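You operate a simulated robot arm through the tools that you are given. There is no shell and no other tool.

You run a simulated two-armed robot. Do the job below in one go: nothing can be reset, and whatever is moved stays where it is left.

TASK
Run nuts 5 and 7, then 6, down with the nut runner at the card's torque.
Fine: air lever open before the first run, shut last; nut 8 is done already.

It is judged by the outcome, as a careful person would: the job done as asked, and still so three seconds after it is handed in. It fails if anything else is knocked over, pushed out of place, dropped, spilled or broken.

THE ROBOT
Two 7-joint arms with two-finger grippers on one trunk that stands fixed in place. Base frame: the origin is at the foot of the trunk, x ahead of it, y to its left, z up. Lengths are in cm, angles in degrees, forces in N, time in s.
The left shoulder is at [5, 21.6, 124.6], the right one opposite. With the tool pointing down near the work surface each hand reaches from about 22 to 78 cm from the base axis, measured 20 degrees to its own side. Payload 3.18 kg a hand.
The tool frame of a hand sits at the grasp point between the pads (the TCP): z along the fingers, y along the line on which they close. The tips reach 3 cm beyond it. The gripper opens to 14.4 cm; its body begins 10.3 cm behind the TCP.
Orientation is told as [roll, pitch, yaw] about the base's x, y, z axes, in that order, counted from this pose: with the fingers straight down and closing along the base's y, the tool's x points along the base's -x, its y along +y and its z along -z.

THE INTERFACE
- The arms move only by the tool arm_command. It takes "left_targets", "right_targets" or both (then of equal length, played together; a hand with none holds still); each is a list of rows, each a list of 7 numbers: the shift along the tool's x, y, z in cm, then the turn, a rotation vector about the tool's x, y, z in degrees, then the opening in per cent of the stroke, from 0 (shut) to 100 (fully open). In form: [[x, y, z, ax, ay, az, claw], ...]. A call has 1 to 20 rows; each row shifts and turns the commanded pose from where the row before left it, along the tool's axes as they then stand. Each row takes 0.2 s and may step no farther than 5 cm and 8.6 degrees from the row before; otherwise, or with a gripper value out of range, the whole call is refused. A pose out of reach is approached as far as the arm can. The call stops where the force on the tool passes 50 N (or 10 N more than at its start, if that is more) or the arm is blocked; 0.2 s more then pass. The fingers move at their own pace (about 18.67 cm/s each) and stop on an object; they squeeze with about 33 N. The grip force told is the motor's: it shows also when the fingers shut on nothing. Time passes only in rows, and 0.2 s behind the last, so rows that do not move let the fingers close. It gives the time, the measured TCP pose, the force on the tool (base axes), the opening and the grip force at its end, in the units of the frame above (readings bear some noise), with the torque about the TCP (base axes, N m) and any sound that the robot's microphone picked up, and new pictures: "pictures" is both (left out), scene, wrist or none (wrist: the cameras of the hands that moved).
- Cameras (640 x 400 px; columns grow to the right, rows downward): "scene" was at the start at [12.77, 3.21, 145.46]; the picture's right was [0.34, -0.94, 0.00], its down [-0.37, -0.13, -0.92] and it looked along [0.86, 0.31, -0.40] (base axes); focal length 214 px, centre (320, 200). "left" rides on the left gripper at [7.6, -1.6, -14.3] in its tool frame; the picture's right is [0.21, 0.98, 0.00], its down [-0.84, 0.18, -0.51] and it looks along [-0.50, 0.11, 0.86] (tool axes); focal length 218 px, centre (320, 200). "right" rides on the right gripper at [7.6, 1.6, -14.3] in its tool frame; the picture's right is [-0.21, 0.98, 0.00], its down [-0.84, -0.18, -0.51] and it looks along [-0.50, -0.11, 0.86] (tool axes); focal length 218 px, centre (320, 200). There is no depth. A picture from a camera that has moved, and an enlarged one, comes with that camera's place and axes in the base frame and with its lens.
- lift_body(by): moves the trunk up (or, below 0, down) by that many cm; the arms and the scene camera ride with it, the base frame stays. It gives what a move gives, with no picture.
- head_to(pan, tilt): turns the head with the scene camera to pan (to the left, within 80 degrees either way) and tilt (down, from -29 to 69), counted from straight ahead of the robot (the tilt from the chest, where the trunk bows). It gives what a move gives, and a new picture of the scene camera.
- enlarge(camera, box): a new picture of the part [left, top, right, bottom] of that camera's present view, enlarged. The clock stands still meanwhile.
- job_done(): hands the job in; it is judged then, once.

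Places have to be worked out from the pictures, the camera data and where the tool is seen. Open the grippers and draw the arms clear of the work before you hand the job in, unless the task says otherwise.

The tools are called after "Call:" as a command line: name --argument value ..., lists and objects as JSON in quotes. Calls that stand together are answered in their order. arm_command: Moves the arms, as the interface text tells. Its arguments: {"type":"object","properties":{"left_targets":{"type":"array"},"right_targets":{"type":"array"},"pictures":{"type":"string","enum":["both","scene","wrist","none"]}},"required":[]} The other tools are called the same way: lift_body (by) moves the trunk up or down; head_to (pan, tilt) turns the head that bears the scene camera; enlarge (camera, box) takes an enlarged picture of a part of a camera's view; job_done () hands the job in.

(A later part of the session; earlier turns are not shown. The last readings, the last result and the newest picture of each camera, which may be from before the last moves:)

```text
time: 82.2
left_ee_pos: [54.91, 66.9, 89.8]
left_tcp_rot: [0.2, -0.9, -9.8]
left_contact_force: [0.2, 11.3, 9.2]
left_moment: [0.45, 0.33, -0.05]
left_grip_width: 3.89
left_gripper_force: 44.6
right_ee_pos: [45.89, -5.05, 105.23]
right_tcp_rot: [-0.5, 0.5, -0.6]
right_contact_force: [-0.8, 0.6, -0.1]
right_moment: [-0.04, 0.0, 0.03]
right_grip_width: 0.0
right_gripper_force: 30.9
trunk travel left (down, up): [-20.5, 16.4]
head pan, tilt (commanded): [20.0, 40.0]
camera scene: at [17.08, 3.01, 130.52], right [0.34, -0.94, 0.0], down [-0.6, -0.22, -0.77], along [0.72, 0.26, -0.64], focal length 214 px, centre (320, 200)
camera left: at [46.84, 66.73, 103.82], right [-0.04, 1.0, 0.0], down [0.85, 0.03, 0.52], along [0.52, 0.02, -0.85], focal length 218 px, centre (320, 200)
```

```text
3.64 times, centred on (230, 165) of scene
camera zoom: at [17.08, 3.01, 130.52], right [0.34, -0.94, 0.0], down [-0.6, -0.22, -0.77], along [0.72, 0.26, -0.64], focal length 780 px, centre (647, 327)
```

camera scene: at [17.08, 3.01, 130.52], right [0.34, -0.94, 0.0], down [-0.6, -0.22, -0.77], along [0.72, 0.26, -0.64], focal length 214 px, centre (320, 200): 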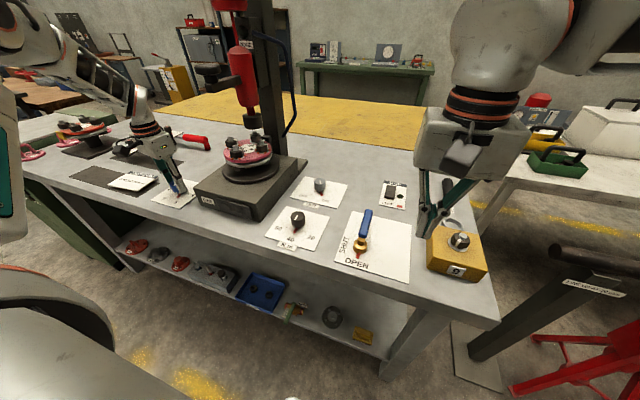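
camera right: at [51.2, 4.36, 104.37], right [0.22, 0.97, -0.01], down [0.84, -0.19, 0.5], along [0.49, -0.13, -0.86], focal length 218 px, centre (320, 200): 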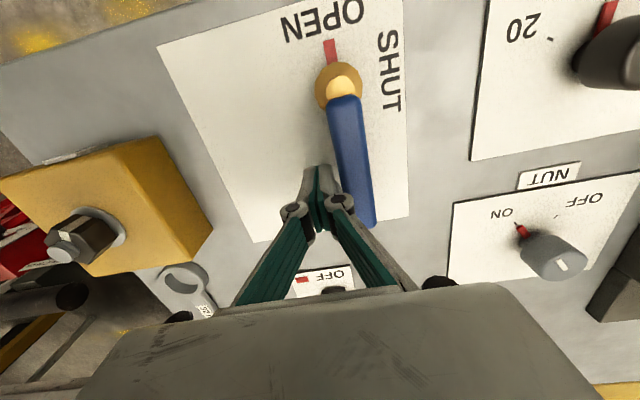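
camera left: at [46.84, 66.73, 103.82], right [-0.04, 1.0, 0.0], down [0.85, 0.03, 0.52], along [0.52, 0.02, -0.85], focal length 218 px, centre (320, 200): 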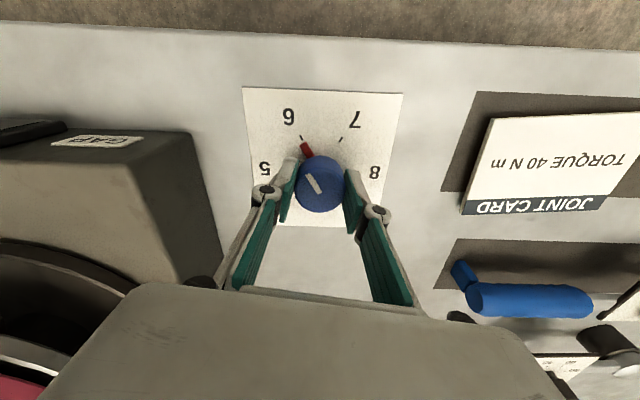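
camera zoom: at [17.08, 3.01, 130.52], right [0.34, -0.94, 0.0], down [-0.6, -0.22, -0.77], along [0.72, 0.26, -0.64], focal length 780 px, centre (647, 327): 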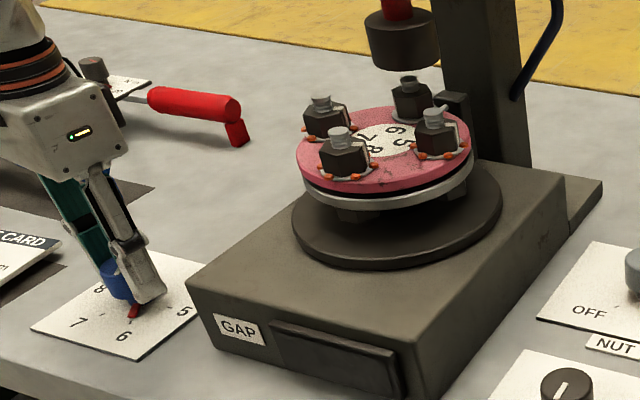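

Nut 6 came under the socket with the pointer at 6. Open modestly, lift and verify.

Call:
arm_command --left_targets '[[0, 0, 0, 0, 0, 0, 40], [0, 0, 0, 0, 0, 0, 45], [0, 0, -3, 0, 0, 0, 45], [0, 0, -4, 0, 0, 0, 45], [0, 0, -4, 0, 0, 0, 45]]' --pictures "both"

Call:
enlarge --camera "left" --box '[256, 90, 384, 190]'

Call:
enlarge --camera "scene" --box '[190, 100, 302, 190]'

```text
time: 83.4
left_ee_pos: [54.75, 66.88, 101.06]
left_tcp_rot: [0.2, -0.9, -9.9]
left_contact_force: [0.0, 0.5, -0.4]
left_moment: [0.02, -0.04, -0.04]
left_grip_width: 6.49
left_gripper_force: 0.0
right_ee_pos: [45.73, -5.07, 105.27]
right_tcp_rot: [-0.4, 0.3, -0.6]
right_contact_force: [-0.1, 0.1, 0.3]
right_moment: [0.0, -0.02, 0.01]
right_grip_width: 0.0
right_gripper_force: 30.5
trunk travel left (down, up): [-20.5, 16.4]
head pan, tilt (commanded): [20.0, 40.0]
camera scene: at [17.06, 2.94, 130.52], right [0.34, -0.94, 0.0], down [-0.6, -0.22, -0.77], along [0.72, 0.26, -0.64], focal length 214 px, centre (320, 200)
camera left: at [46.6, 66.71, 115.01], right [-0.04, 1.0, 0.0], down [0.85, 0.03, 0.52], along [0.52, 0.02, -0.85], focal length 218 px, centre (320, 200)
```

scene: 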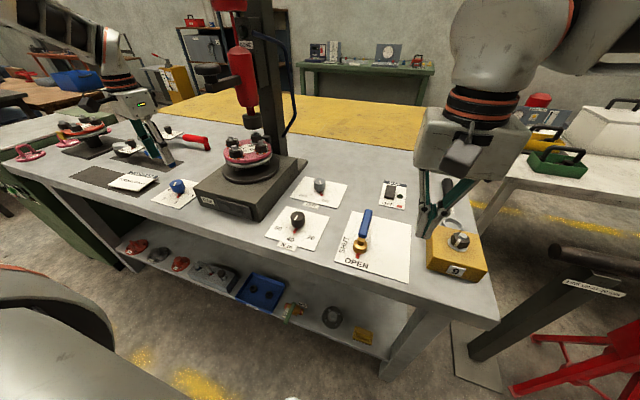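
left: 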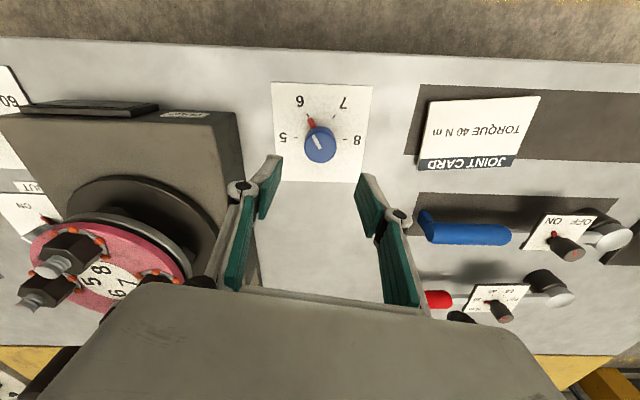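

```text
4.00 times, centred on (320, 140) of left
camera zoom: at [46.6, 66.71, 115.01], right [-0.04, 1.0, 0.0], down [0.85, 0.03, 0.52], along [0.52, 0.02, -0.85], focal length 873 px, centre (320, 440)
```

zoom: 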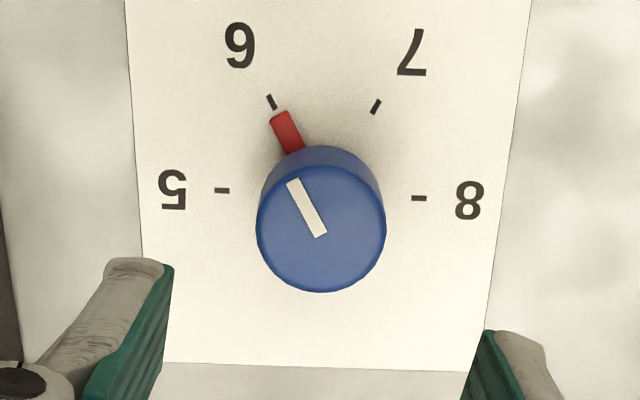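

```text
4.44 times, centred on (246, 145) of scene
camera zoom: at [17.06, 2.94, 130.52], right [0.34, -0.94, 0.0], down [-0.6, -0.22, -0.77], along [0.72, 0.26, -0.64], focal length 953 px, centre (649, 444)
```

zoom: 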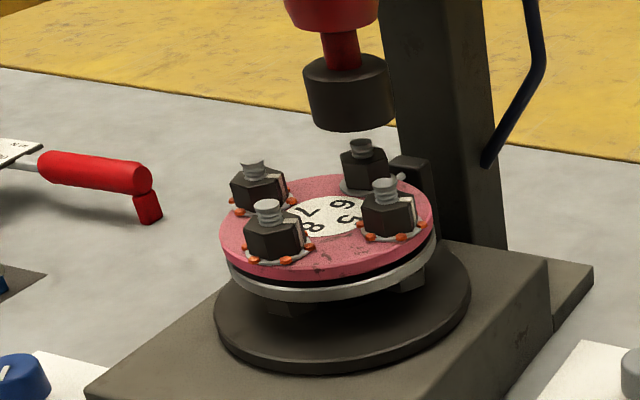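

Pointer on 6 and nut 6 under the socket. Raise, shut the fingers, lift the trunk and go back over the pad.

Call:
arm_command --left_targets '[[0, 0, -3.5, 0, 0, 0, 30], [0, 0, -3.5, 0, 0, 0, 0], [0, 0, -3.5, 0, 0, 0, 0], [0, 0, -3.5, 0, 0, 0, 0]]' --pictures "none"

Call:
lift_body --by 12

```text
time: 84.4
left_ee_pos: [54.25, 66.82, 115.03]
left_tcp_rot: [0.4, -0.8, -10.0]
left_contact_force: [0.4, 0.6, 0.6]
left_moment: [0.02, 0.03, 0.0]
left_grip_width: 0.0
left_gripper_force: 30.8
right_ee_pos: [45.86, -5.15, 105.25]
right_tcp_rot: [-0.5, 0.4, -0.6]
right_contact_force: [-0.1, -0.6, 0.1]
right_moment: [-0.01, -0.02, 0.01]
right_grip_width: 0.0
right_gripper_force: 30.8
trunk travel left (down, up): [-20.5, 16.4]
head pan, tilt (commanded): [20.0, 40.0]
```

```text
time: 85.9
left_ee_pos: [54.64, 66.92, 126.58]
left_tcp_rot: [0.1, -0.8, -10.0]
left_contact_force: [0.2, -0.1, -0.8]
left_moment: [0.0, -0.03, 0.01]
left_grip_width: 0.02
left_gripper_force: 30.9
right_ee_pos: [45.86, -5.1, 117.04]
right_tcp_rot: [-0.5, 0.5, -0.5]
right_contact_force: [0.7, -0.7, -1.0]
right_moment: [0.02, 0.01, -0.01]
right_grip_width: 0.0
right_gripper_force: 31.0
trunk travel left (down, up): [-32.5, 4.4]
head pan, tilt (commanded): [20.0, 40.0]
```

Call:
arm_command --left_targets '[[0, 0, -4.6, 0, 0, 0, 0], [-1.43, -3.455, 0, 0, 0, 0, 0], [-1.43, -3.455, 0, 0, 0, 0, 0], [-1.43, -3.455, 0, 0, 0, 0, 0], [-1.43, -3.455, 0, 0, 0, 0, 0], [-1.43, -3.455, 0, 0, 0, 0, 0], [-1.43, -3.455, 0, 0, 0, 0, 0]]' --pictures "both"

Call:
enlarge --camera "left" --box '[224, 100, 416, 250]'

```text
time: 87.5
left_ee_pos: [59.39, 44.63, 131.57]
left_tcp_rot: [0.3, -0.8, -9.9]
left_contact_force: [0.5, 0.5, -0.2]
left_moment: [0.01, 0.06, -0.02]
left_grip_width: 0.0
left_gripper_force: 30.8
right_ee_pos: [45.86, -5.11, 117.14]
right_tcp_rot: [-0.4, 0.4, -0.6]
right_contact_force: [-0.1, -0.3, 0.2]
right_moment: [0.02, 0.03, -0.02]
right_grip_width: 0.0
right_gripper_force: 30.6
trunk travel left (down, up): [-32.5, 4.4]
head pan, tilt (commanded): [20.0, 40.0]
camera scene: at [12.07, 2.92, 142.86], right [0.34, -0.94, 0.0], down [-0.6, -0.22, -0.77], along [0.72, 0.26, -0.64], focal length 214 px, centre (320, 200)
camera left: at [51.26, 44.49, 145.49], right [-0.04, 1.0, 0.0], down [0.85, 0.03, 0.52], along [0.52, 0.02, -0.85], focal length 218 px, centre (320, 200)
```

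scene: 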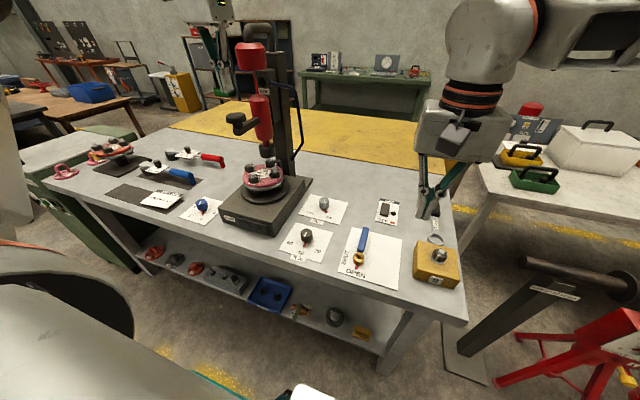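
left: 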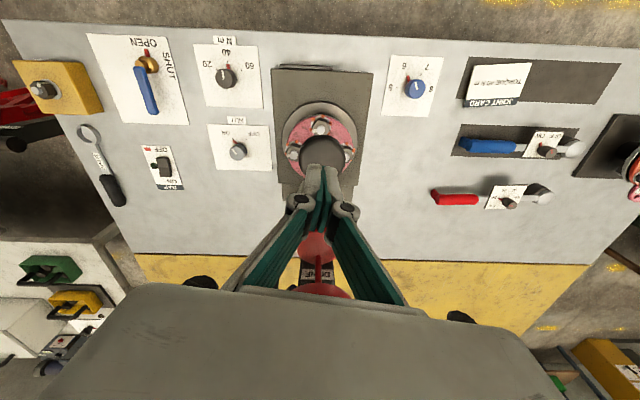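

```text
2.67 times, centred on (320, 175) of left
camera zoom: at [51.26, 44.49, 145.49], right [-0.04, 1.0, 0.0], down [0.85, 0.03, 0.52], along [0.52, 0.02, -0.85], focal length 582 px, centre (320, 267)
```

zoom: 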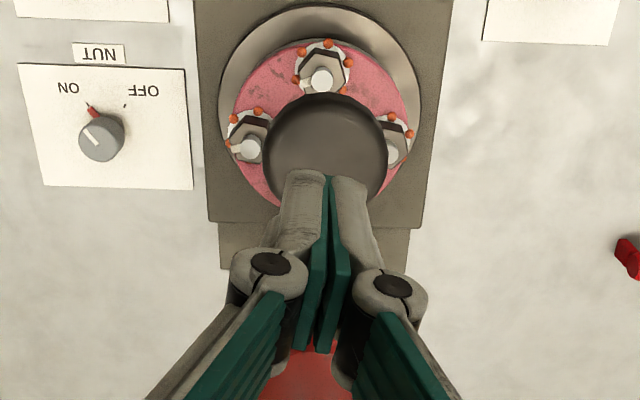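

Aligned again. Press down until DONE lights for nut 6.

Call:
arm_command --left_targets '[[0, 0.3, 1.6, 0, 0, 0, 0], [0, 0, 1.6, 0, 0, 0, 0], [0, 0, 1.5, 0, 0, 0, 0], [0, 0, 1.2, 0, 0, 0, 0], [0, 0, 1.0, 0, 0, 0, 0], [0, 0, 1.0, 0, 0, 0, 0], [0, 0, 1.0, 0, 0, 0, 0], [0, 0, 0.7, 0, 0, 0, 0], [0, 0, 0.7, 0, 0, 0, 0], [0, 0, 0.6, 0, 0, 0, 0], [0, 0, 0.3, 0, 0, 0, 0], [0, 0, 0.3, 0, 0, 0, 0], [0, 0, 0, 0, 0, 0, 0]]' --pictures "scene"

Call:
enlarge --camera "scene" --box '[200, 60, 312, 200]'

```text
time: 90.3
left_ee_pos: [59.49, 45.34, 120.56]
left_tcp_rot: [0.5, -1.6, -10.0]
left_contact_force: [0.0, 7.3, 44.7]
left_moment: [0.09, -0.3, 0.07]
left_grip_width: 0.6
left_gripper_force: 31.1
right_ee_pos: [45.56, -5.18, 117.32]
right_tcp_rot: [-0.4, 0.3, -0.6]
right_contact_force: [-0.3, -0.2, 0.1]
right_moment: [0.0, -0.05, 0.0]
right_grip_width: 0.03
right_gripper_force: 30.5
trunk travel left (down, up): [-32.5, 4.4]
head pan, tilt (commanded): [20.0, 40.0]
camera scene: at [11.66, 2.82, 142.93], right [0.34, -0.94, 0.0], down [-0.6, -0.22, -0.77], along [0.72, 0.26, -0.64], focal length 214 px, centre (320, 200)
```

scene: 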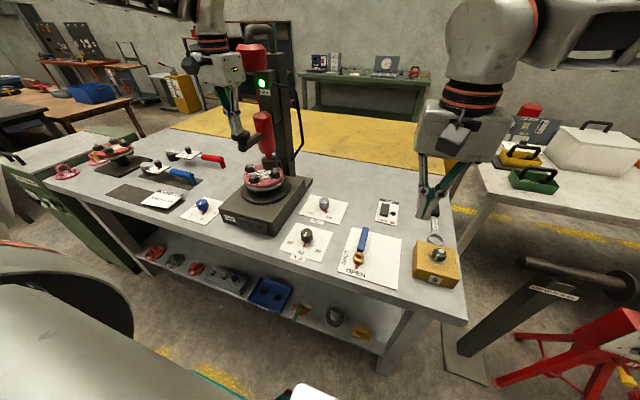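

```text
2.86 times, centred on (256, 130) of scene
camera zoom: at [11.66, 2.82, 142.93], right [0.34, -0.94, 0.0], down [-0.6, -0.22, -0.77], along [0.72, 0.26, -0.64], focal length 613 px, centre (503, 400)
```

zoom: 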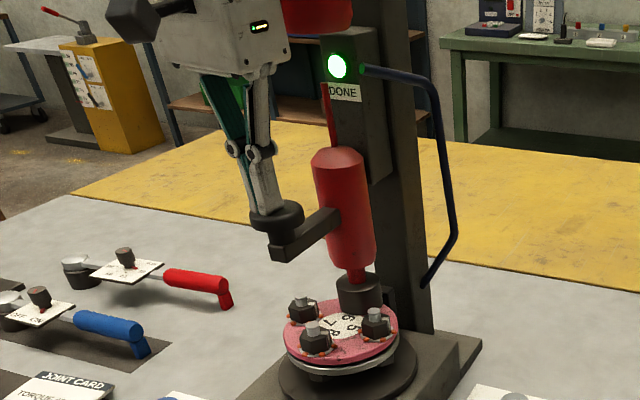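

DONE is lit for nut 6. I release upward and check all four nuts.

Call:
arm_command --left_targets '[[0, 0, -1, 0, 0, 0, 0], [0, 0, -1, 0, 0, 0, 0], [0, 0, -1, 0, 0, 0, 0], [0, 0, -1, 0, 0, 0, 0], [0, 0, -1.5, 0, 0, 0, 0], [0, 0, -2, 0, 0, 0, 0], [0, 0, -2, 0, 0, 0, 0], [0, 0, -1, 0, 0, 0, 0]]' --pictures "both"

Call:
enlarge --camera "scene" --box '[224, 140, 304, 200]'

Call:
enlarge --camera "scene" --box '[200, 40, 328, 200]'

```text
time: 92.1
left_ee_pos: [59.44, 45.21, 130.43]
left_tcp_rot: [0.2, -0.9, -9.9]
left_contact_force: [0.0, 0.1, 0.3]
left_moment: [-0.01, -0.01, -0.02]
left_grip_width: 0.0
left_gripper_force: 30.9
right_ee_pos: [45.92, -5.06, 117.2]
right_tcp_rot: [-0.5, 0.4, -0.6]
right_contact_force: [0.6, -0.2, -0.7]
right_moment: [-0.01, 0.01, 0.0]
right_grip_width: 0.0
right_gripper_force: 30.3
trunk travel left (down, up): [-32.5, 4.4]
head pan, tilt (commanded): [20.0, 40.0]
camera scene: at [12.02, 2.99, 142.86], right [0.34, -0.94, 0.0], down [-0.6, -0.22, -0.77], along [0.72, 0.26, -0.64], focal length 214 px, centre (320, 200)
camera left: at [51.37, 45.02, 144.45], right [-0.04, 1.0, 0.0], down [0.85, 0.03, 0.52], along [0.52, 0.02, -0.85], focal length 218 px, centre (320, 200)
```

scene: 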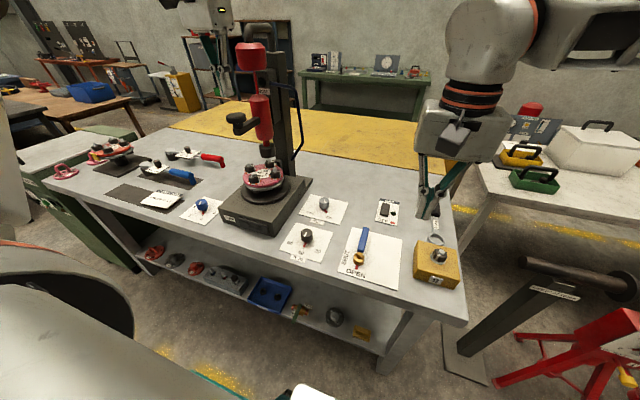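
left: 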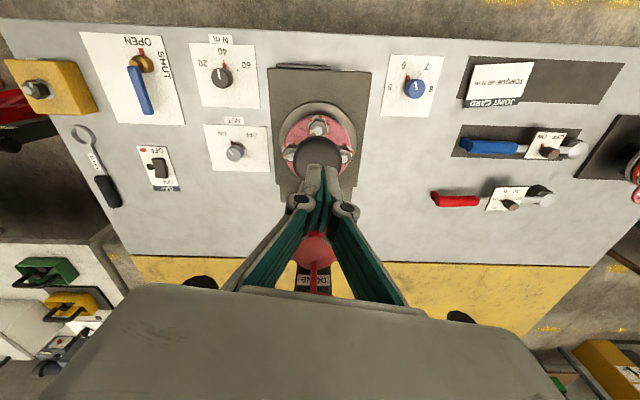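

```text
6.67 times, centred on (264, 170) of scene
camera zoom: at [12.02, 2.99, 142.86], right [0.34, -0.94, 0.0], down [-0.6, -0.22, -0.77], along [0.72, 0.26, -0.64], focal length 1430 px, centre (693, 400)
```

zoom: 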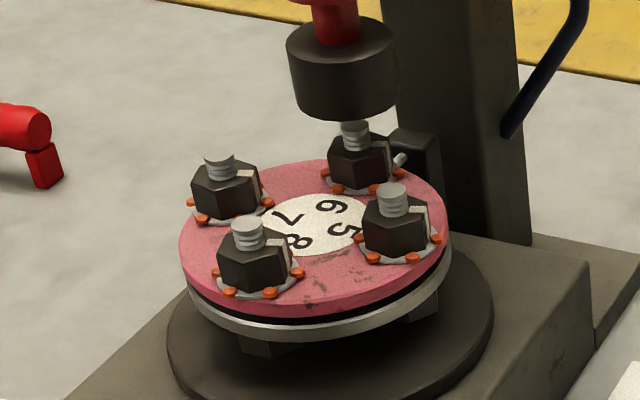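

```text
2.50 times, centred on (264, 120) of scene
camera zoom: at [12.02, 2.99, 142.86], right [0.34, -0.94, 0.0], down [-0.6, -0.22, -0.77], along [0.72, 0.26, -0.64], focal length 536 px, centre (460, 400)
```

zoom: 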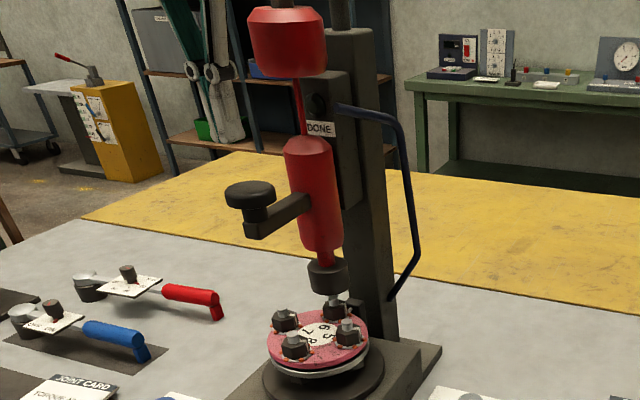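

All four nuts carry the orange marks, nothing else disturbed. The left hand withdraws clear of the runner and opens, then I lower the trunk for the lever.

Call:
arm_command --left_targets '[[3.94, -0.7, -1.4, 0, 0, 0, 0], [3.94, -0.7, -1.4, 0, 0, 0, 0], [3.94, -0.7, -1.4, 0, 0, 0, 0], [3.94, -0.7, -1.4, 0, 0, 0, 0], [3.94, -0.7, -1.4, 0, 0, 0, 0], [3.94, -0.7, -1.4, 0, 0, 0, 0], [0, 0, 0, 0, 0, 0, 50], [0, 0, 0, 0, 0, 0, 100]]' --pictures "none"

Call:
lift_body --by -12

```text
time: 93.9
left_ee_pos: [35.24, 45.36, 138.61]
left_tcp_rot: [0.2, -1.0, -9.9]
left_contact_force: [-0.5, 0.3, -0.1]
left_moment: [-0.01, -0.02, -0.02]
left_grip_width: 14.39
left_gripper_force: 0.2
right_ee_pos: [45.73, -5.08, 117.26]
right_tcp_rot: [-0.5, 0.5, -0.7]
right_contact_force: [-0.9, 0.2, 0.4]
right_moment: [-0.03, -0.02, -0.01]
right_grip_width: 0.0
right_gripper_force: 30.8
trunk travel left (down, up): [-32.5, 4.4]
head pan, tilt (commanded): [20.0, 40.0]
```

```text
time: 95.4
left_ee_pos: [35.18, 45.18, 126.55]
left_tcp_rot: [0.2, -1.1, -9.9]
left_contact_force: [-0.5, -0.2, 0.2]
left_moment: [-0.03, 0.0, 0.01]
left_grip_width: 14.41
left_gripper_force: 0.1
right_ee_pos: [45.65, -5.11, 105.41]
right_tcp_rot: [-0.4, 0.3, -0.6]
right_contact_force: [-1.3, -0.6, -0.3]
right_moment: [0.01, -0.04, 0.04]
right_grip_width: 0.0
right_gripper_force: 30.8
trunk travel left (down, up): [-20.5, 16.4]
head pan, tilt (commanded): [20.0, 40.0]
```

The right hand moves over to the far (+y) side of the handle, (58.8, 10.5), and comes part-way down.

Call:
arm_command --right_targets '[[-2.57, 3.15, 0, 0, 0, 0, 0], [-2.57, 3.15, 0, 0, 0, 0, 0], [-2.57, 3.15, 0, 0, 0, 0, 0], [-2.57, 3.15, 0, 0, 0, 0, 0], [-2.57, 3.15, 0, 0, 0, 0, 0], [0, 0, 3, 0, 0, 0, 0], [0, 0, 3, 0, 0, 0, 0]]' --pictures "both"

Call:
enlarge --camera "right" --box '[224, 60, 416, 220]'

```text
time: 97.2
left_ee_pos: [35.29, 45.3, 126.43]
left_tcp_rot: [0.2, -1.0, -9.8]
left_contact_force: [0.5, -0.1, -0.2]
left_moment: [-0.03, -0.02, 0.0]
left_grip_width: 14.4
left_gripper_force: 0.0
right_ee_pos: [61.29, 8.06, 101.4]
right_tcp_rot: [3.0, 0.3, -4.3]
right_contact_force: [-0.5, 0.5, -0.1]
right_moment: [-0.04, 0.01, -0.01]
right_grip_width: 0.0
right_gripper_force: 30.5
trunk travel left (down, up): [-20.5, 16.4]
head pan, tilt (commanded): [20.0, 40.0]
stopped in row 7 (right hand): the arm was blocked; the commanded pose is now the measured one
camera scene: at [17.12, 3.06, 130.5], right [0.34, -0.94, 0.0], down [-0.6, -0.22, -0.77], along [0.72, 0.26, -0.64], focal length 214 px, centre (320, 200)
camera right: at [53.85, 9.58, 115.73], right [0.28, 0.96, 0.05], down [0.83, -0.27, 0.49], along [0.49, -0.1, -0.87], focal length 218 px, centre (320, 200)
```

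scene: 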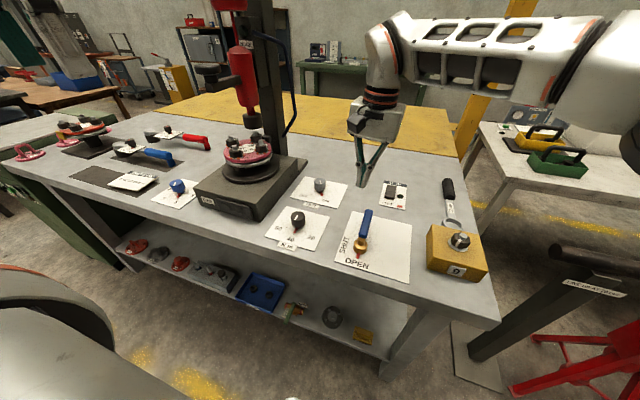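
right: 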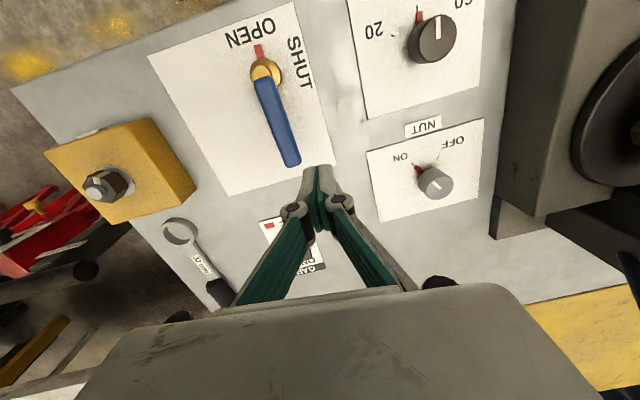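

```text
2.50 times, centred on (320, 140) of right
camera zoom: at [53.85, 9.58, 115.73], right [0.28, 0.96, 0.05], down [0.83, -0.27, 0.49], along [0.49, -0.1, -0.87], focal length 546 px, centre (320, 350)
```

zoom: 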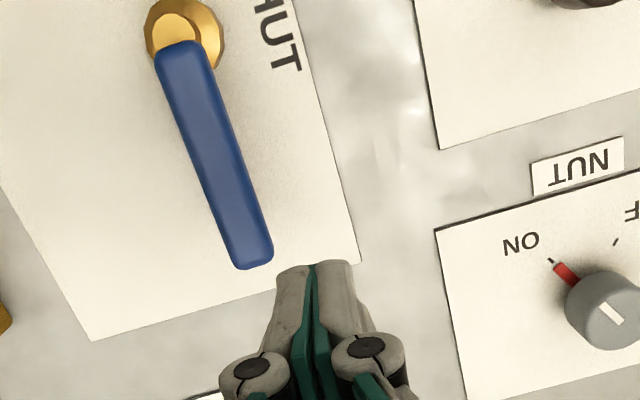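

The right arm reports being blocked with no tool force, so something up the arm may be touching. Before anything else I look to the right at the elbow.

Call:
head_to --pan -35 --tilt 30

```text
time: 98.5
left_ee_pos: [35.39, 45.25, 126.51]
left_tcp_rot: [0.2, -1.0, -10.0]
left_contact_force: [0.1, 0.3, -0.5]
left_moment: [0.0, 0.01, 0.01]
left_grip_width: 14.39
left_gripper_force: 0.0
right_ee_pos: [61.35, 7.94, 101.46]
right_tcp_rot: [3.1, 0.3, -4.3]
right_contact_force: [0.2, 0.3, -0.8]
right_moment: [0.03, 0.01, 0.04]
right_grip_width: 0.0
right_gripper_force: 30.5
trunk travel left (down, up): [-20.5, 16.4]
head pan, tilt (commanded): [-35.0, 30.0]
camera scene: at [16.57, -5.09, 132.03], right [-0.57, -0.82, 0.0], down [-0.41, 0.29, -0.87], along [0.71, -0.5, -0.5], focal length 214 px, centre (320, 200)
```

scene: 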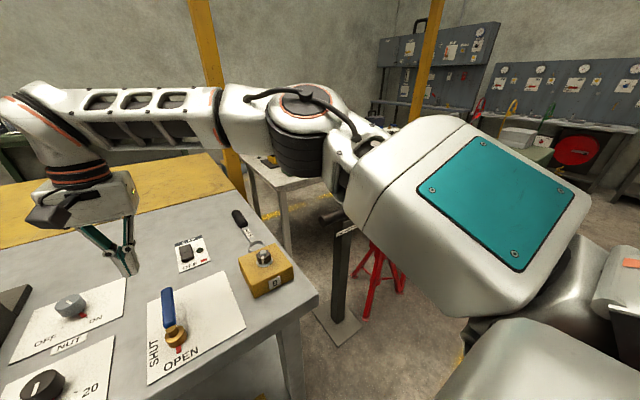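

The elbow is free of the side table; the right arm is simply at the limit of its inward swing. I back off toward (57, 0), level the hand, and test in the air whether it can turn clockwise by 90°, since I plan to straddle the handle and sweep it with the hand turning along.

Call:
arm_command --right_targets '[[1.23, -2.77, -0.83, 0, 0, 0, 0], [1.23, -2.77, -0.83, 0, 0, 0, 0], [1.23, -2.77, -0.83, 3.1, 0, -4.3, 0]]' --pictures "none"

Call:
head_to --pan 5 --tilt 45

```text
time: 99.3
left_ee_pos: [35.28, 45.17, 126.44]
left_tcp_rot: [0.2, -1.0, -10.0]
left_contact_force: [0.0, -0.4, 0.4]
left_moment: [0.01, -0.01, 0.01]
left_grip_width: 14.4
left_gripper_force: 0.0
right_ee_pos: [56.74, 0.01, 103.57]
right_tcp_rot: [-0.2, -0.1, 0.5]
right_contact_force: [-0.8, -0.6, 0.4]
right_moment: [0.01, -0.02, 0.0]
right_grip_width: 0.0
right_gripper_force: 31.0
trunk travel left (down, up): [-20.5, 16.4]
head pan, tilt (commanded): [-35.0, 30.0]
```

```text
time: 100.3
left_ee_pos: [35.19, 45.33, 126.39]
left_tcp_rot: [0.2, -1.0, -10.0]
left_contact_force: [-0.1, 0.3, -0.1]
left_moment: [0.02, -0.01, 0.01]
left_grip_width: 14.42
left_gripper_force: 0.1
right_ee_pos: [56.87, 0.07, 103.55]
right_tcp_rot: [-0.2, 0.2, 0.5]
right_contact_force: [-0.2, -0.6, 0.6]
right_moment: [0.06, 0.01, -0.03]
right_grip_width: 0.0
right_gripper_force: 30.5
trunk travel left (down, up): [-20.5, 16.4]
head pan, tilt (commanded): [5.0, 45.0]
camera scene: at [17.26, 0.79, 129.77], right [0.09, -1.0, 0.0], down [-0.7, -0.06, -0.71], along [0.7, 0.06, -0.71], focal length 214 px, centre (320, 200)
```

scene: 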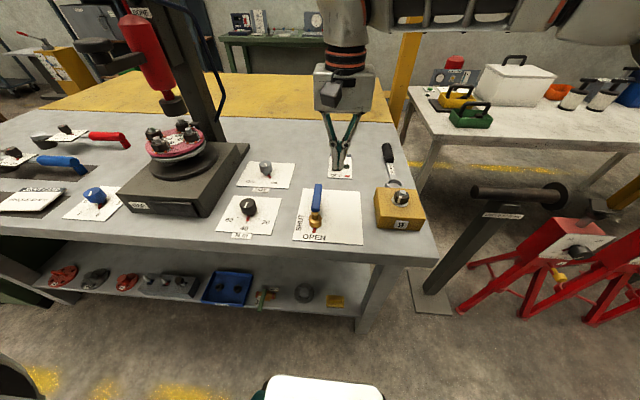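

Recovered and level at (56.8, 0, 103.6). Test turning clockwise by about 86° in the air.

Call:
arm_command --right_targets '[[0, 0, 0, 0, 0, 8.6, 42], [0, 0, 0, 0, 0, 8.6, 42], [0, 0, 0, 0, 0, 8.6, 42], [0, 0, 0, 0, 0, 8.6, 42], [0, 0, 0, 0, 0, 8.6, 42], [0, 0, 0, 0, 0, 8.6, 42], [0, 0, 0, 0, 0, 8.6, 42], [0, 0, 0, 0, 0, 8.6, 42], [0, 0, 0, 0, 0, 8.6, 42], [0, 0, 0, 0, 0, 8.6, 42]]' --pictures "both"

```text
time: 102.5
left_ee_pos: [35.14, 45.28, 126.46]
left_tcp_rot: [0.2, -0.9, -10.0]
left_contact_force: [-0.3, -0.2, 0.6]
left_moment: [0.0, -0.02, -0.01]
left_grip_width: 14.39
left_gripper_force: 0.2
right_ee_pos: [56.86, 0.13, 103.43]
right_tcp_rot: [-0.2, -0.1, -85.7]
right_contact_force: [-0.1, 0.3, 0.4]
right_moment: [-0.03, 0.04, 0.02]
right_grip_width: 6.06
right_gripper_force: 0.1
trunk travel left (down, up): [-20.5, 16.4]
head pan, tilt (commanded): [5.0, 45.0]
camera scene: at [17.26, 0.79, 129.77], right [0.09, -1.0, 0.0], down [-0.7, -0.06, -0.71], along [0.7, 0.06, -0.71], focal length 214 px, centre (320, 200)
camera right: at [57.94, 8.08, 117.61], right [0.99, -0.14, 0.0], down [-0.12, -0.85, 0.51], along [-0.07, -0.51, -0.86], focal length 218 px, centre (320, 200)
```

scene: 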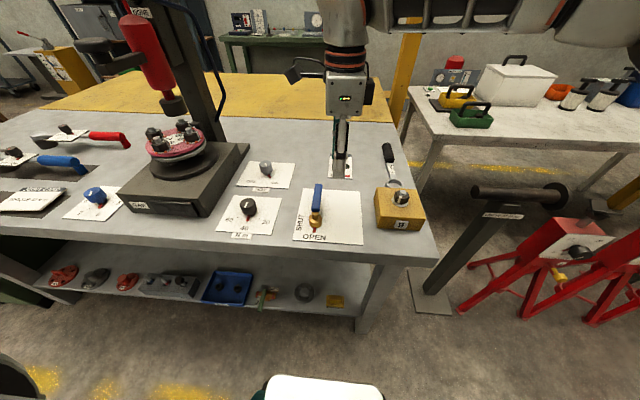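
right: 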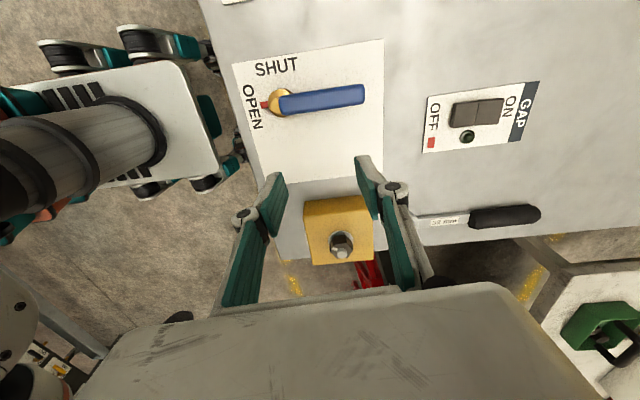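

Turning works. I rotate back, open the fingers to about 6.9 cm, and move above the handle at (59, 3.9).

Call:
arm_command --right_targets '[[0, 0, 0, 0, 0, -8.6, 48], [0, 0, 0, 0, 0, -8.6, 48], [0, 0, 0, 0, 0, -8.6, 48], [0, 0, 0, 0, 0, -8.6, 48], [0, 0, 0, 0, 0, -8.6, 48], [0, 0, 0, 0, 0, -8.6, 48], [0, 0, 0, 0, 0, -8.6, 48], [0, 0, 0, 0, 0, -8.6, 48], [0, 0, 0, 0, 0, -8.6, 48], [0, 0, 0, 0, 0, -8.2, 48], [-1.07, 1.88, 0, 0, 0, 0, 48], [-1.07, 1.88, 0, 0, 0, 0, 48], [0, 0, 3, 0, 0, 0, 48]]' --pictures "both"

Call:
enlarge --camera "right" --box '[224, 40, 416, 220]'

```text
time: 105.3
left_ee_pos: [35.37, 45.17, 126.37]
left_tcp_rot: [0.2, -0.7, -9.9]
left_contact_force: [0.8, 0.1, 0.0]
left_moment: [0.01, 0.05, -0.01]
left_grip_width: 14.4
left_gripper_force: 0.1
right_ee_pos: [59.17, 3.76, 100.32]
right_tcp_rot: [-0.2, 0.1, 0.0]
right_contact_force: [0.5, 0.1, -0.7]
right_moment: [0.02, 0.03, -0.01]
right_grip_width: 6.92
right_gripper_force: 0.1
trunk travel left (down, up): [-20.5, 16.4]
head pan, tilt (commanded): [5.0, 45.0]
camera scene: at [17.37, 0.76, 129.73], right [0.09, -1.0, 0.0], down [-0.71, -0.06, -0.71], along [0.7, 0.06, -0.71], focal length 214 px, centre (320, 200)
camera right: at [51.53, 5.66, 114.59], right [0.21, 0.98, 0.0], down [0.84, -0.18, 0.51], along [0.49, -0.11, -0.86], focal length 218 px, centre (320, 200)
```

scene: 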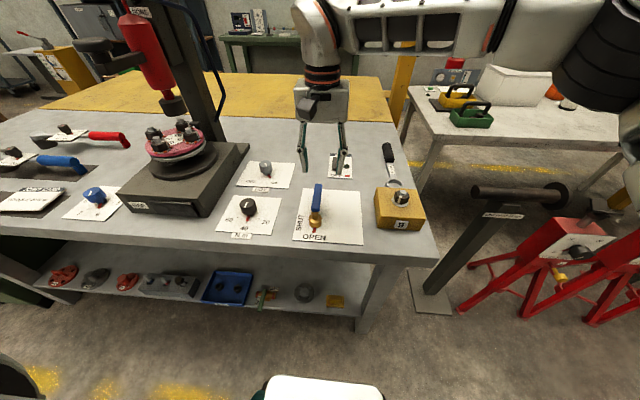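
right: 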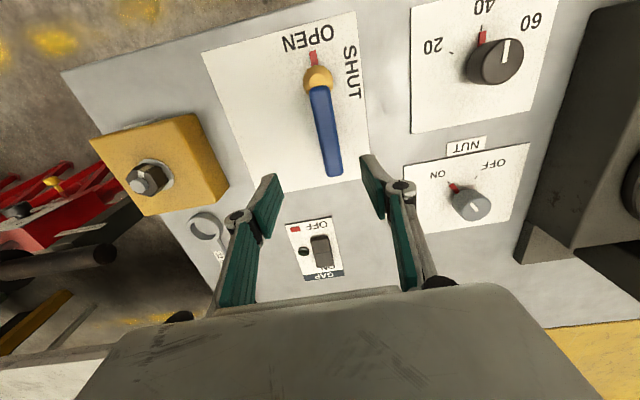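

```text
2.22 times, centred on (320, 130) of right
camera zoom: at [51.53, 5.66, 114.59], right [0.21, 0.98, 0.0], down [0.84, -0.18, 0.51], along [0.49, -0.11, -0.86], focal length 485 px, centre (320, 356)
```

zoom: 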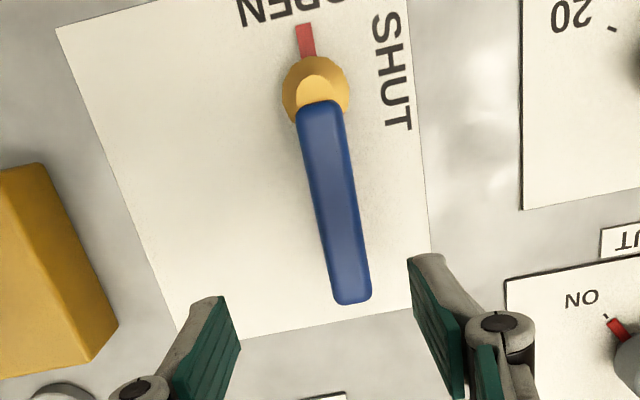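

The handle lies between the fingers with about 1 cm to spare on its +y side. I descend to z≈90.

Call:
arm_command --right_targets '[[0, 0, 2.6, 0, 0, 0, 48], [0, 0, 2.6, 0, 0, 0, 48], [0, 0, 2.6, 0, 0, 0, 48], [0, 0, 2.5, 0, 0, 0, 48]]' --pictures "both"

Call:
enlarge --camera "right" --box '[224, 60, 416, 240]'

```text
time: 106.3
left_ee_pos: [35.37, 45.32, 126.38]
left_tcp_rot: [0.1, -0.8, -10.0]
left_contact_force: [-0.3, -0.5, 0.4]
left_moment: [0.01, -0.02, 0.02]
left_grip_width: 14.4
left_gripper_force: 0.0
right_ee_pos: [59.01, 3.92, 89.88]
right_tcp_rot: [-0.2, 0.2, 0.0]
right_contact_force: [-0.4, 0.4, 0.9]
right_moment: [0.01, -0.01, -0.01]
right_grip_width: 6.89
right_gripper_force: 0.1
trunk travel left (down, up): [-20.5, 16.4]
head pan, tilt (commanded): [5.0, 45.0]
camera scene: at [17.29, 0.8, 129.76], right [0.09, -1.0, 0.0], down [-0.7, -0.06, -0.71], along [0.7, 0.06, -0.71], focal length 214 px, centre (320, 200)
camera right: at [51.35, 5.73, 104.19], right [0.21, 0.98, 0.0], down [0.84, -0.18, 0.51], along [0.49, -0.11, -0.86], focal length 218 px, centre (320, 200)
```

scene: 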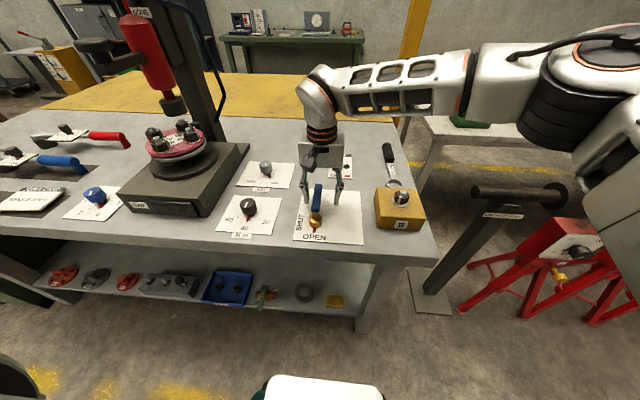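
right: 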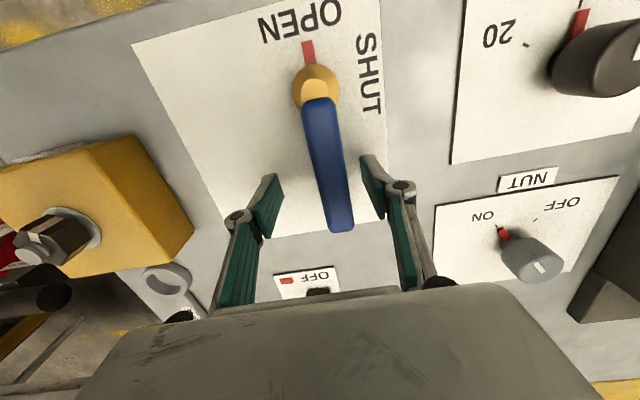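

```text
2.22 times, centred on (320, 150) of right
camera zoom: at [51.35, 5.73, 104.19], right [0.21, 0.98, 0.0], down [0.84, -0.18, 0.51], along [0.49, -0.11, -0.86], focal length 485 px, centre (320, 311)
```

zoom: 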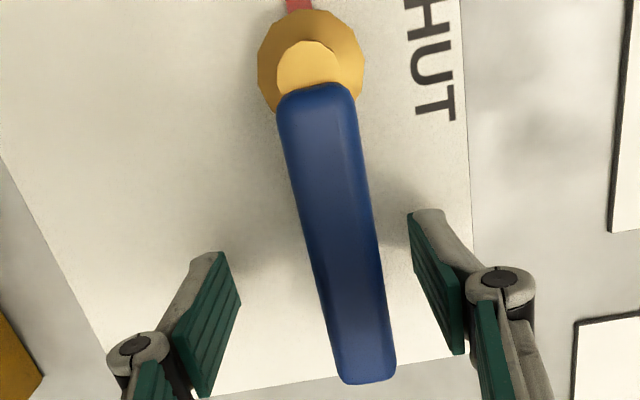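

The hand straddles the handle. I take up the slack and sweep the first 45° clockwise about the hub.

Call:
arm_command --right_targets '[[0, -1.0, 0, 0, 0, 0, 48], [0.36, -0.894, 0, 0, 0, 7.5, 48], [0.36, -0.894, 0, 0, 0, 7.5, 48], [0.36, -0.894, 0, 0, 0, 7.5, 48], [0.36, -0.894, 0, 0, 0, 7.5, 48], [0.36, -0.894, 0, 0, 0, 7.5, 48], [0.36, -0.894, 0, 0, 0, 7.5, 48]]' --pictures "both"

```text
time: 108.0
left_ee_pos: [35.2, 45.21, 126.39]
left_tcp_rot: [0.2, -0.7, -10.0]
left_contact_force: [-0.7, -0.7, 0.1]
left_moment: [-0.01, -0.03, -0.04]
left_grip_width: 14.42
left_gripper_force: 0.0
right_ee_pos: [55.35, -1.47, 90.09]
right_tcp_rot: [-0.1, -0.1, -45.2]
right_contact_force: [0.6, 0.9, -0.5]
right_moment: [0.01, 0.04, -0.03]
right_grip_width: 7.0
right_gripper_force: 0.4
trunk travel left (down, up): [-20.5, 16.4]
head pan, tilt (commanded): [5.0, 45.0]
camera scene: at [17.26, 0.79, 129.77], right [0.09, -1.0, 0.0], down [-0.7, -0.06, -0.71], along [0.7, 0.06, -0.71], focal length 214 px, centre (320, 200)
camera right: at [51.1, 5.26, 104.25], right [0.84, 0.54, 0.0], down [0.47, -0.72, 0.51], along [0.27, -0.43, -0.86], focal length 218 px, centre (320, 200)
```

scene: 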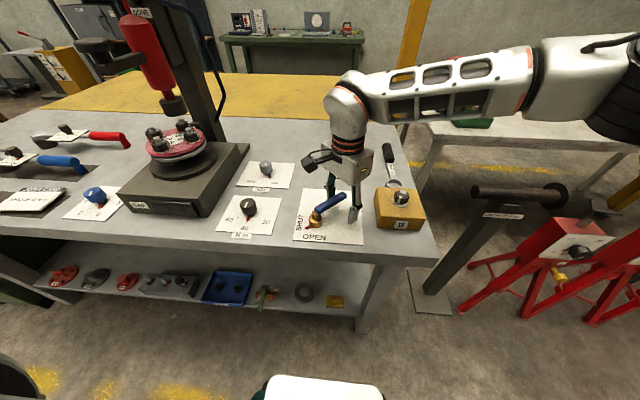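
right: 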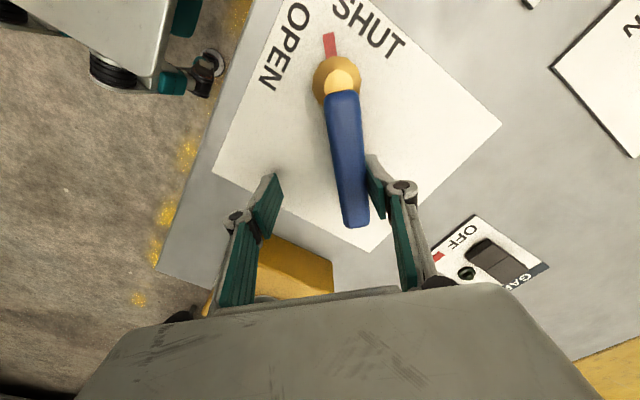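

The lever follows. I sweep the remaining 45° and press lightly against the SHUT stop.

Call:
arm_command --right_targets '[[0.36, -0.894, 0, 0, 0, 7.5, 48], [0.36, -0.894, 0, 0, 0, 7.5, 48], [0.36, -0.894, 0, 0, 0, 7.5, 48], [0.36, -0.894, 0, 0, 0, 7.5, 48], [0.36, -0.894, 0, 0, 0, 7.5, 48], [0.36, -0.894, 0, 0, 0, 7.5, 48], [0, -0.4, 0, 0, 0, 0, 48], [0, -0.3, 0, 0, 0, 0, 48]]' --pictures "both"

Call:
enlarge --camera "right" --box '[224, 0, 416, 200]'

```text
time: 109.8
left_ee_pos: [35.63, 45.13, 126.18]
left_tcp_rot: [0.2, -0.7, -10.1]
left_contact_force: [0.2, -0.1, -0.4]
left_moment: [0.0, 0.02, -0.03]
left_grip_width: 14.36
left_gripper_force: 0.1
right_ee_pos: [49.39, -2.02, 90.07]
right_tcp_rot: [0.1, -0.3, -90.2]
right_contact_force: [22.3, 0.4, -7.8]
right_moment: [0.07, 0.1, -0.3]
right_grip_width: 8.16
right_gripper_force: 10.5
trunk travel left (down, up): [-20.5, 16.4]
head pan, tilt (commanded): [5.0, 45.0]
camera scene: at [17.53, 0.79, 129.72], right [0.09, -1.0, 0.0], down [-0.71, -0.06, -0.71], along [0.7, 0.06, -0.71], focal length 214 px, centre (320, 200)
camera right: at [51.01, 5.87, 104.18], right [0.98, -0.21, 0.0], down [-0.18, -0.84, 0.51], along [-0.11, -0.5, -0.86], focal length 218 px, centre (320, 200)
```

scene: 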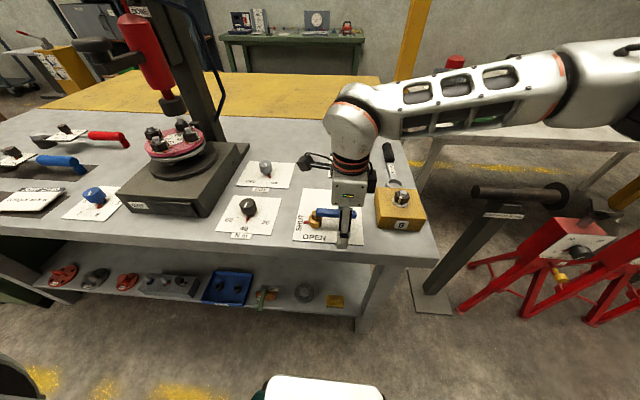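
right: 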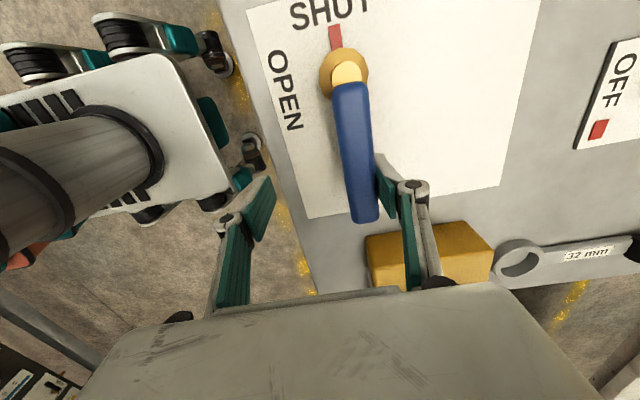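

```text
2.00 times, centred on (320, 100) of right
camera zoom: at [51.01, 5.87, 104.18], right [0.98, -0.21, 0.0], down [-0.18, -0.84, 0.51], along [-0.11, -0.5, -0.86], focal length 436 px, centre (320, 400)
```

zoom: 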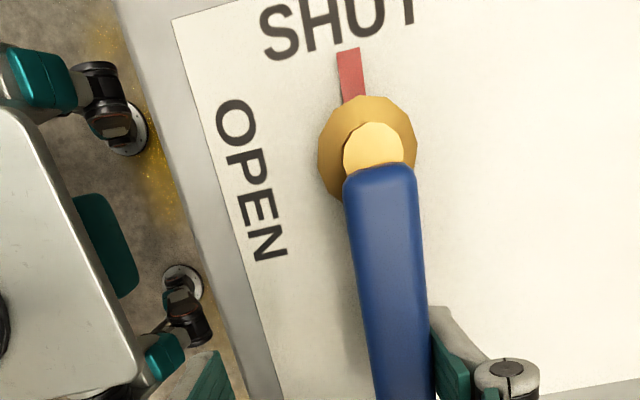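

The lever resists at its SHUT stop and the pointer is at SHUT. I centre the fingers off the handle and lift straight up, then withdraw.

Call:
arm_command --right_targets '[[0, 1.5, 0, 0, 0, 0, 55], [0, 0.3, 0, 0, 0, 0, 55], [0, 0, -3, 0, 0, 0, 55], [0, 0, -4, 0, 0, 0, 55], [0, 0, -4, 0, 0, 0, 55], [0, 0, -4, 0, 0, 0, 55]]' --pictures "both"

Call:
enlarge --camera "scene" --box '[270, 170, 398, 260]'

Call:
enlarge --camera "right" --box '[224, 40, 416, 220]'

```text
time: 111.2
left_ee_pos: [35.32, 45.33, 126.44]
left_tcp_rot: [0.2, -1.0, -10.0]
left_contact_force: [-0.8, 0.0, -0.1]
left_moment: [0.0, -0.06, -0.01]
left_grip_width: 14.38
left_gripper_force: 0.0
right_ee_pos: [50.95, -1.75, 105.04]
right_tcp_rot: [-0.1, -0.2, -90.0]
right_contact_force: [-0.2, 0.3, -0.1]
right_moment: [0.01, -0.02, 0.03]
right_grip_width: 7.9
right_gripper_force: 0.1
trunk travel left (down, up): [-20.5, 16.4]
head pan, tilt (commanded): [5.0, 45.0]
camera scene: at [17.17, 0.81, 129.79], right [0.09, -1.0, 0.0], down [-0.7, -0.06, -0.71], along [0.7, 0.06, -0.71], focal length 214 px, centre (320, 200)
camera right: at [52.53, 6.18, 119.14], right [0.98, -0.21, 0.0], down [-0.18, -0.84, 0.51], along [-0.11, -0.5, -0.86], focal length 218 px, centre (320, 200)
```

scene: 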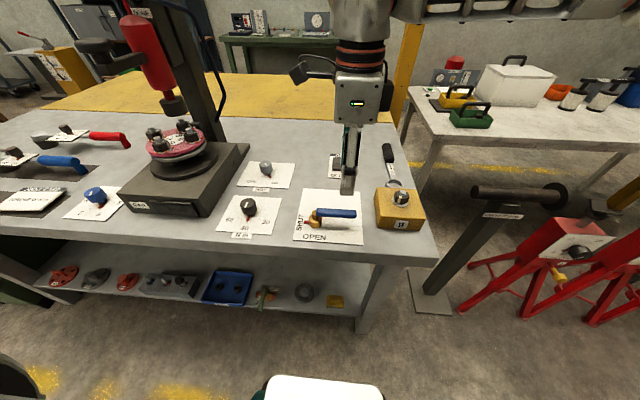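
right: 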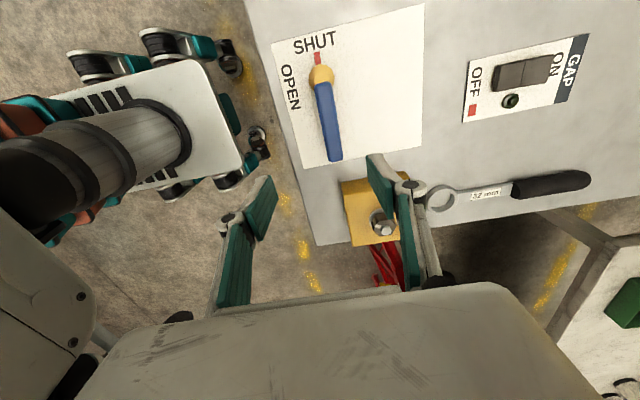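

```text
4.44 times, centred on (334, 215) of scene
camera zoom: at [17.17, 0.81, 129.79], right [0.09, -1.0, 0.0], down [-0.7, -0.06, -0.71], along [0.7, 0.06, -0.71], focal length 953 px, centre (258, 133)
```

zoom: 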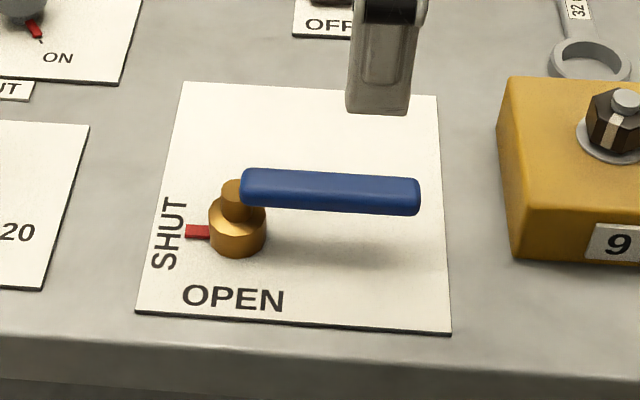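

```text
2.22 times, centred on (320, 130) of right
camera zoom: at [52.53, 6.18, 119.14], right [0.98, -0.21, 0.0], down [-0.18, -0.84, 0.51], along [-0.11, -0.5, -0.86], focal length 485 px, centre (320, 356)
```

zoom: 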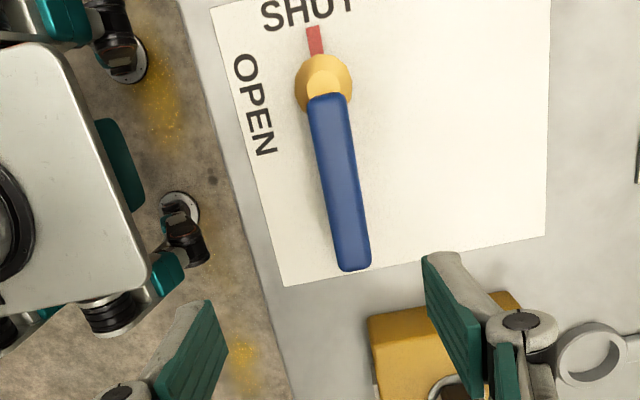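

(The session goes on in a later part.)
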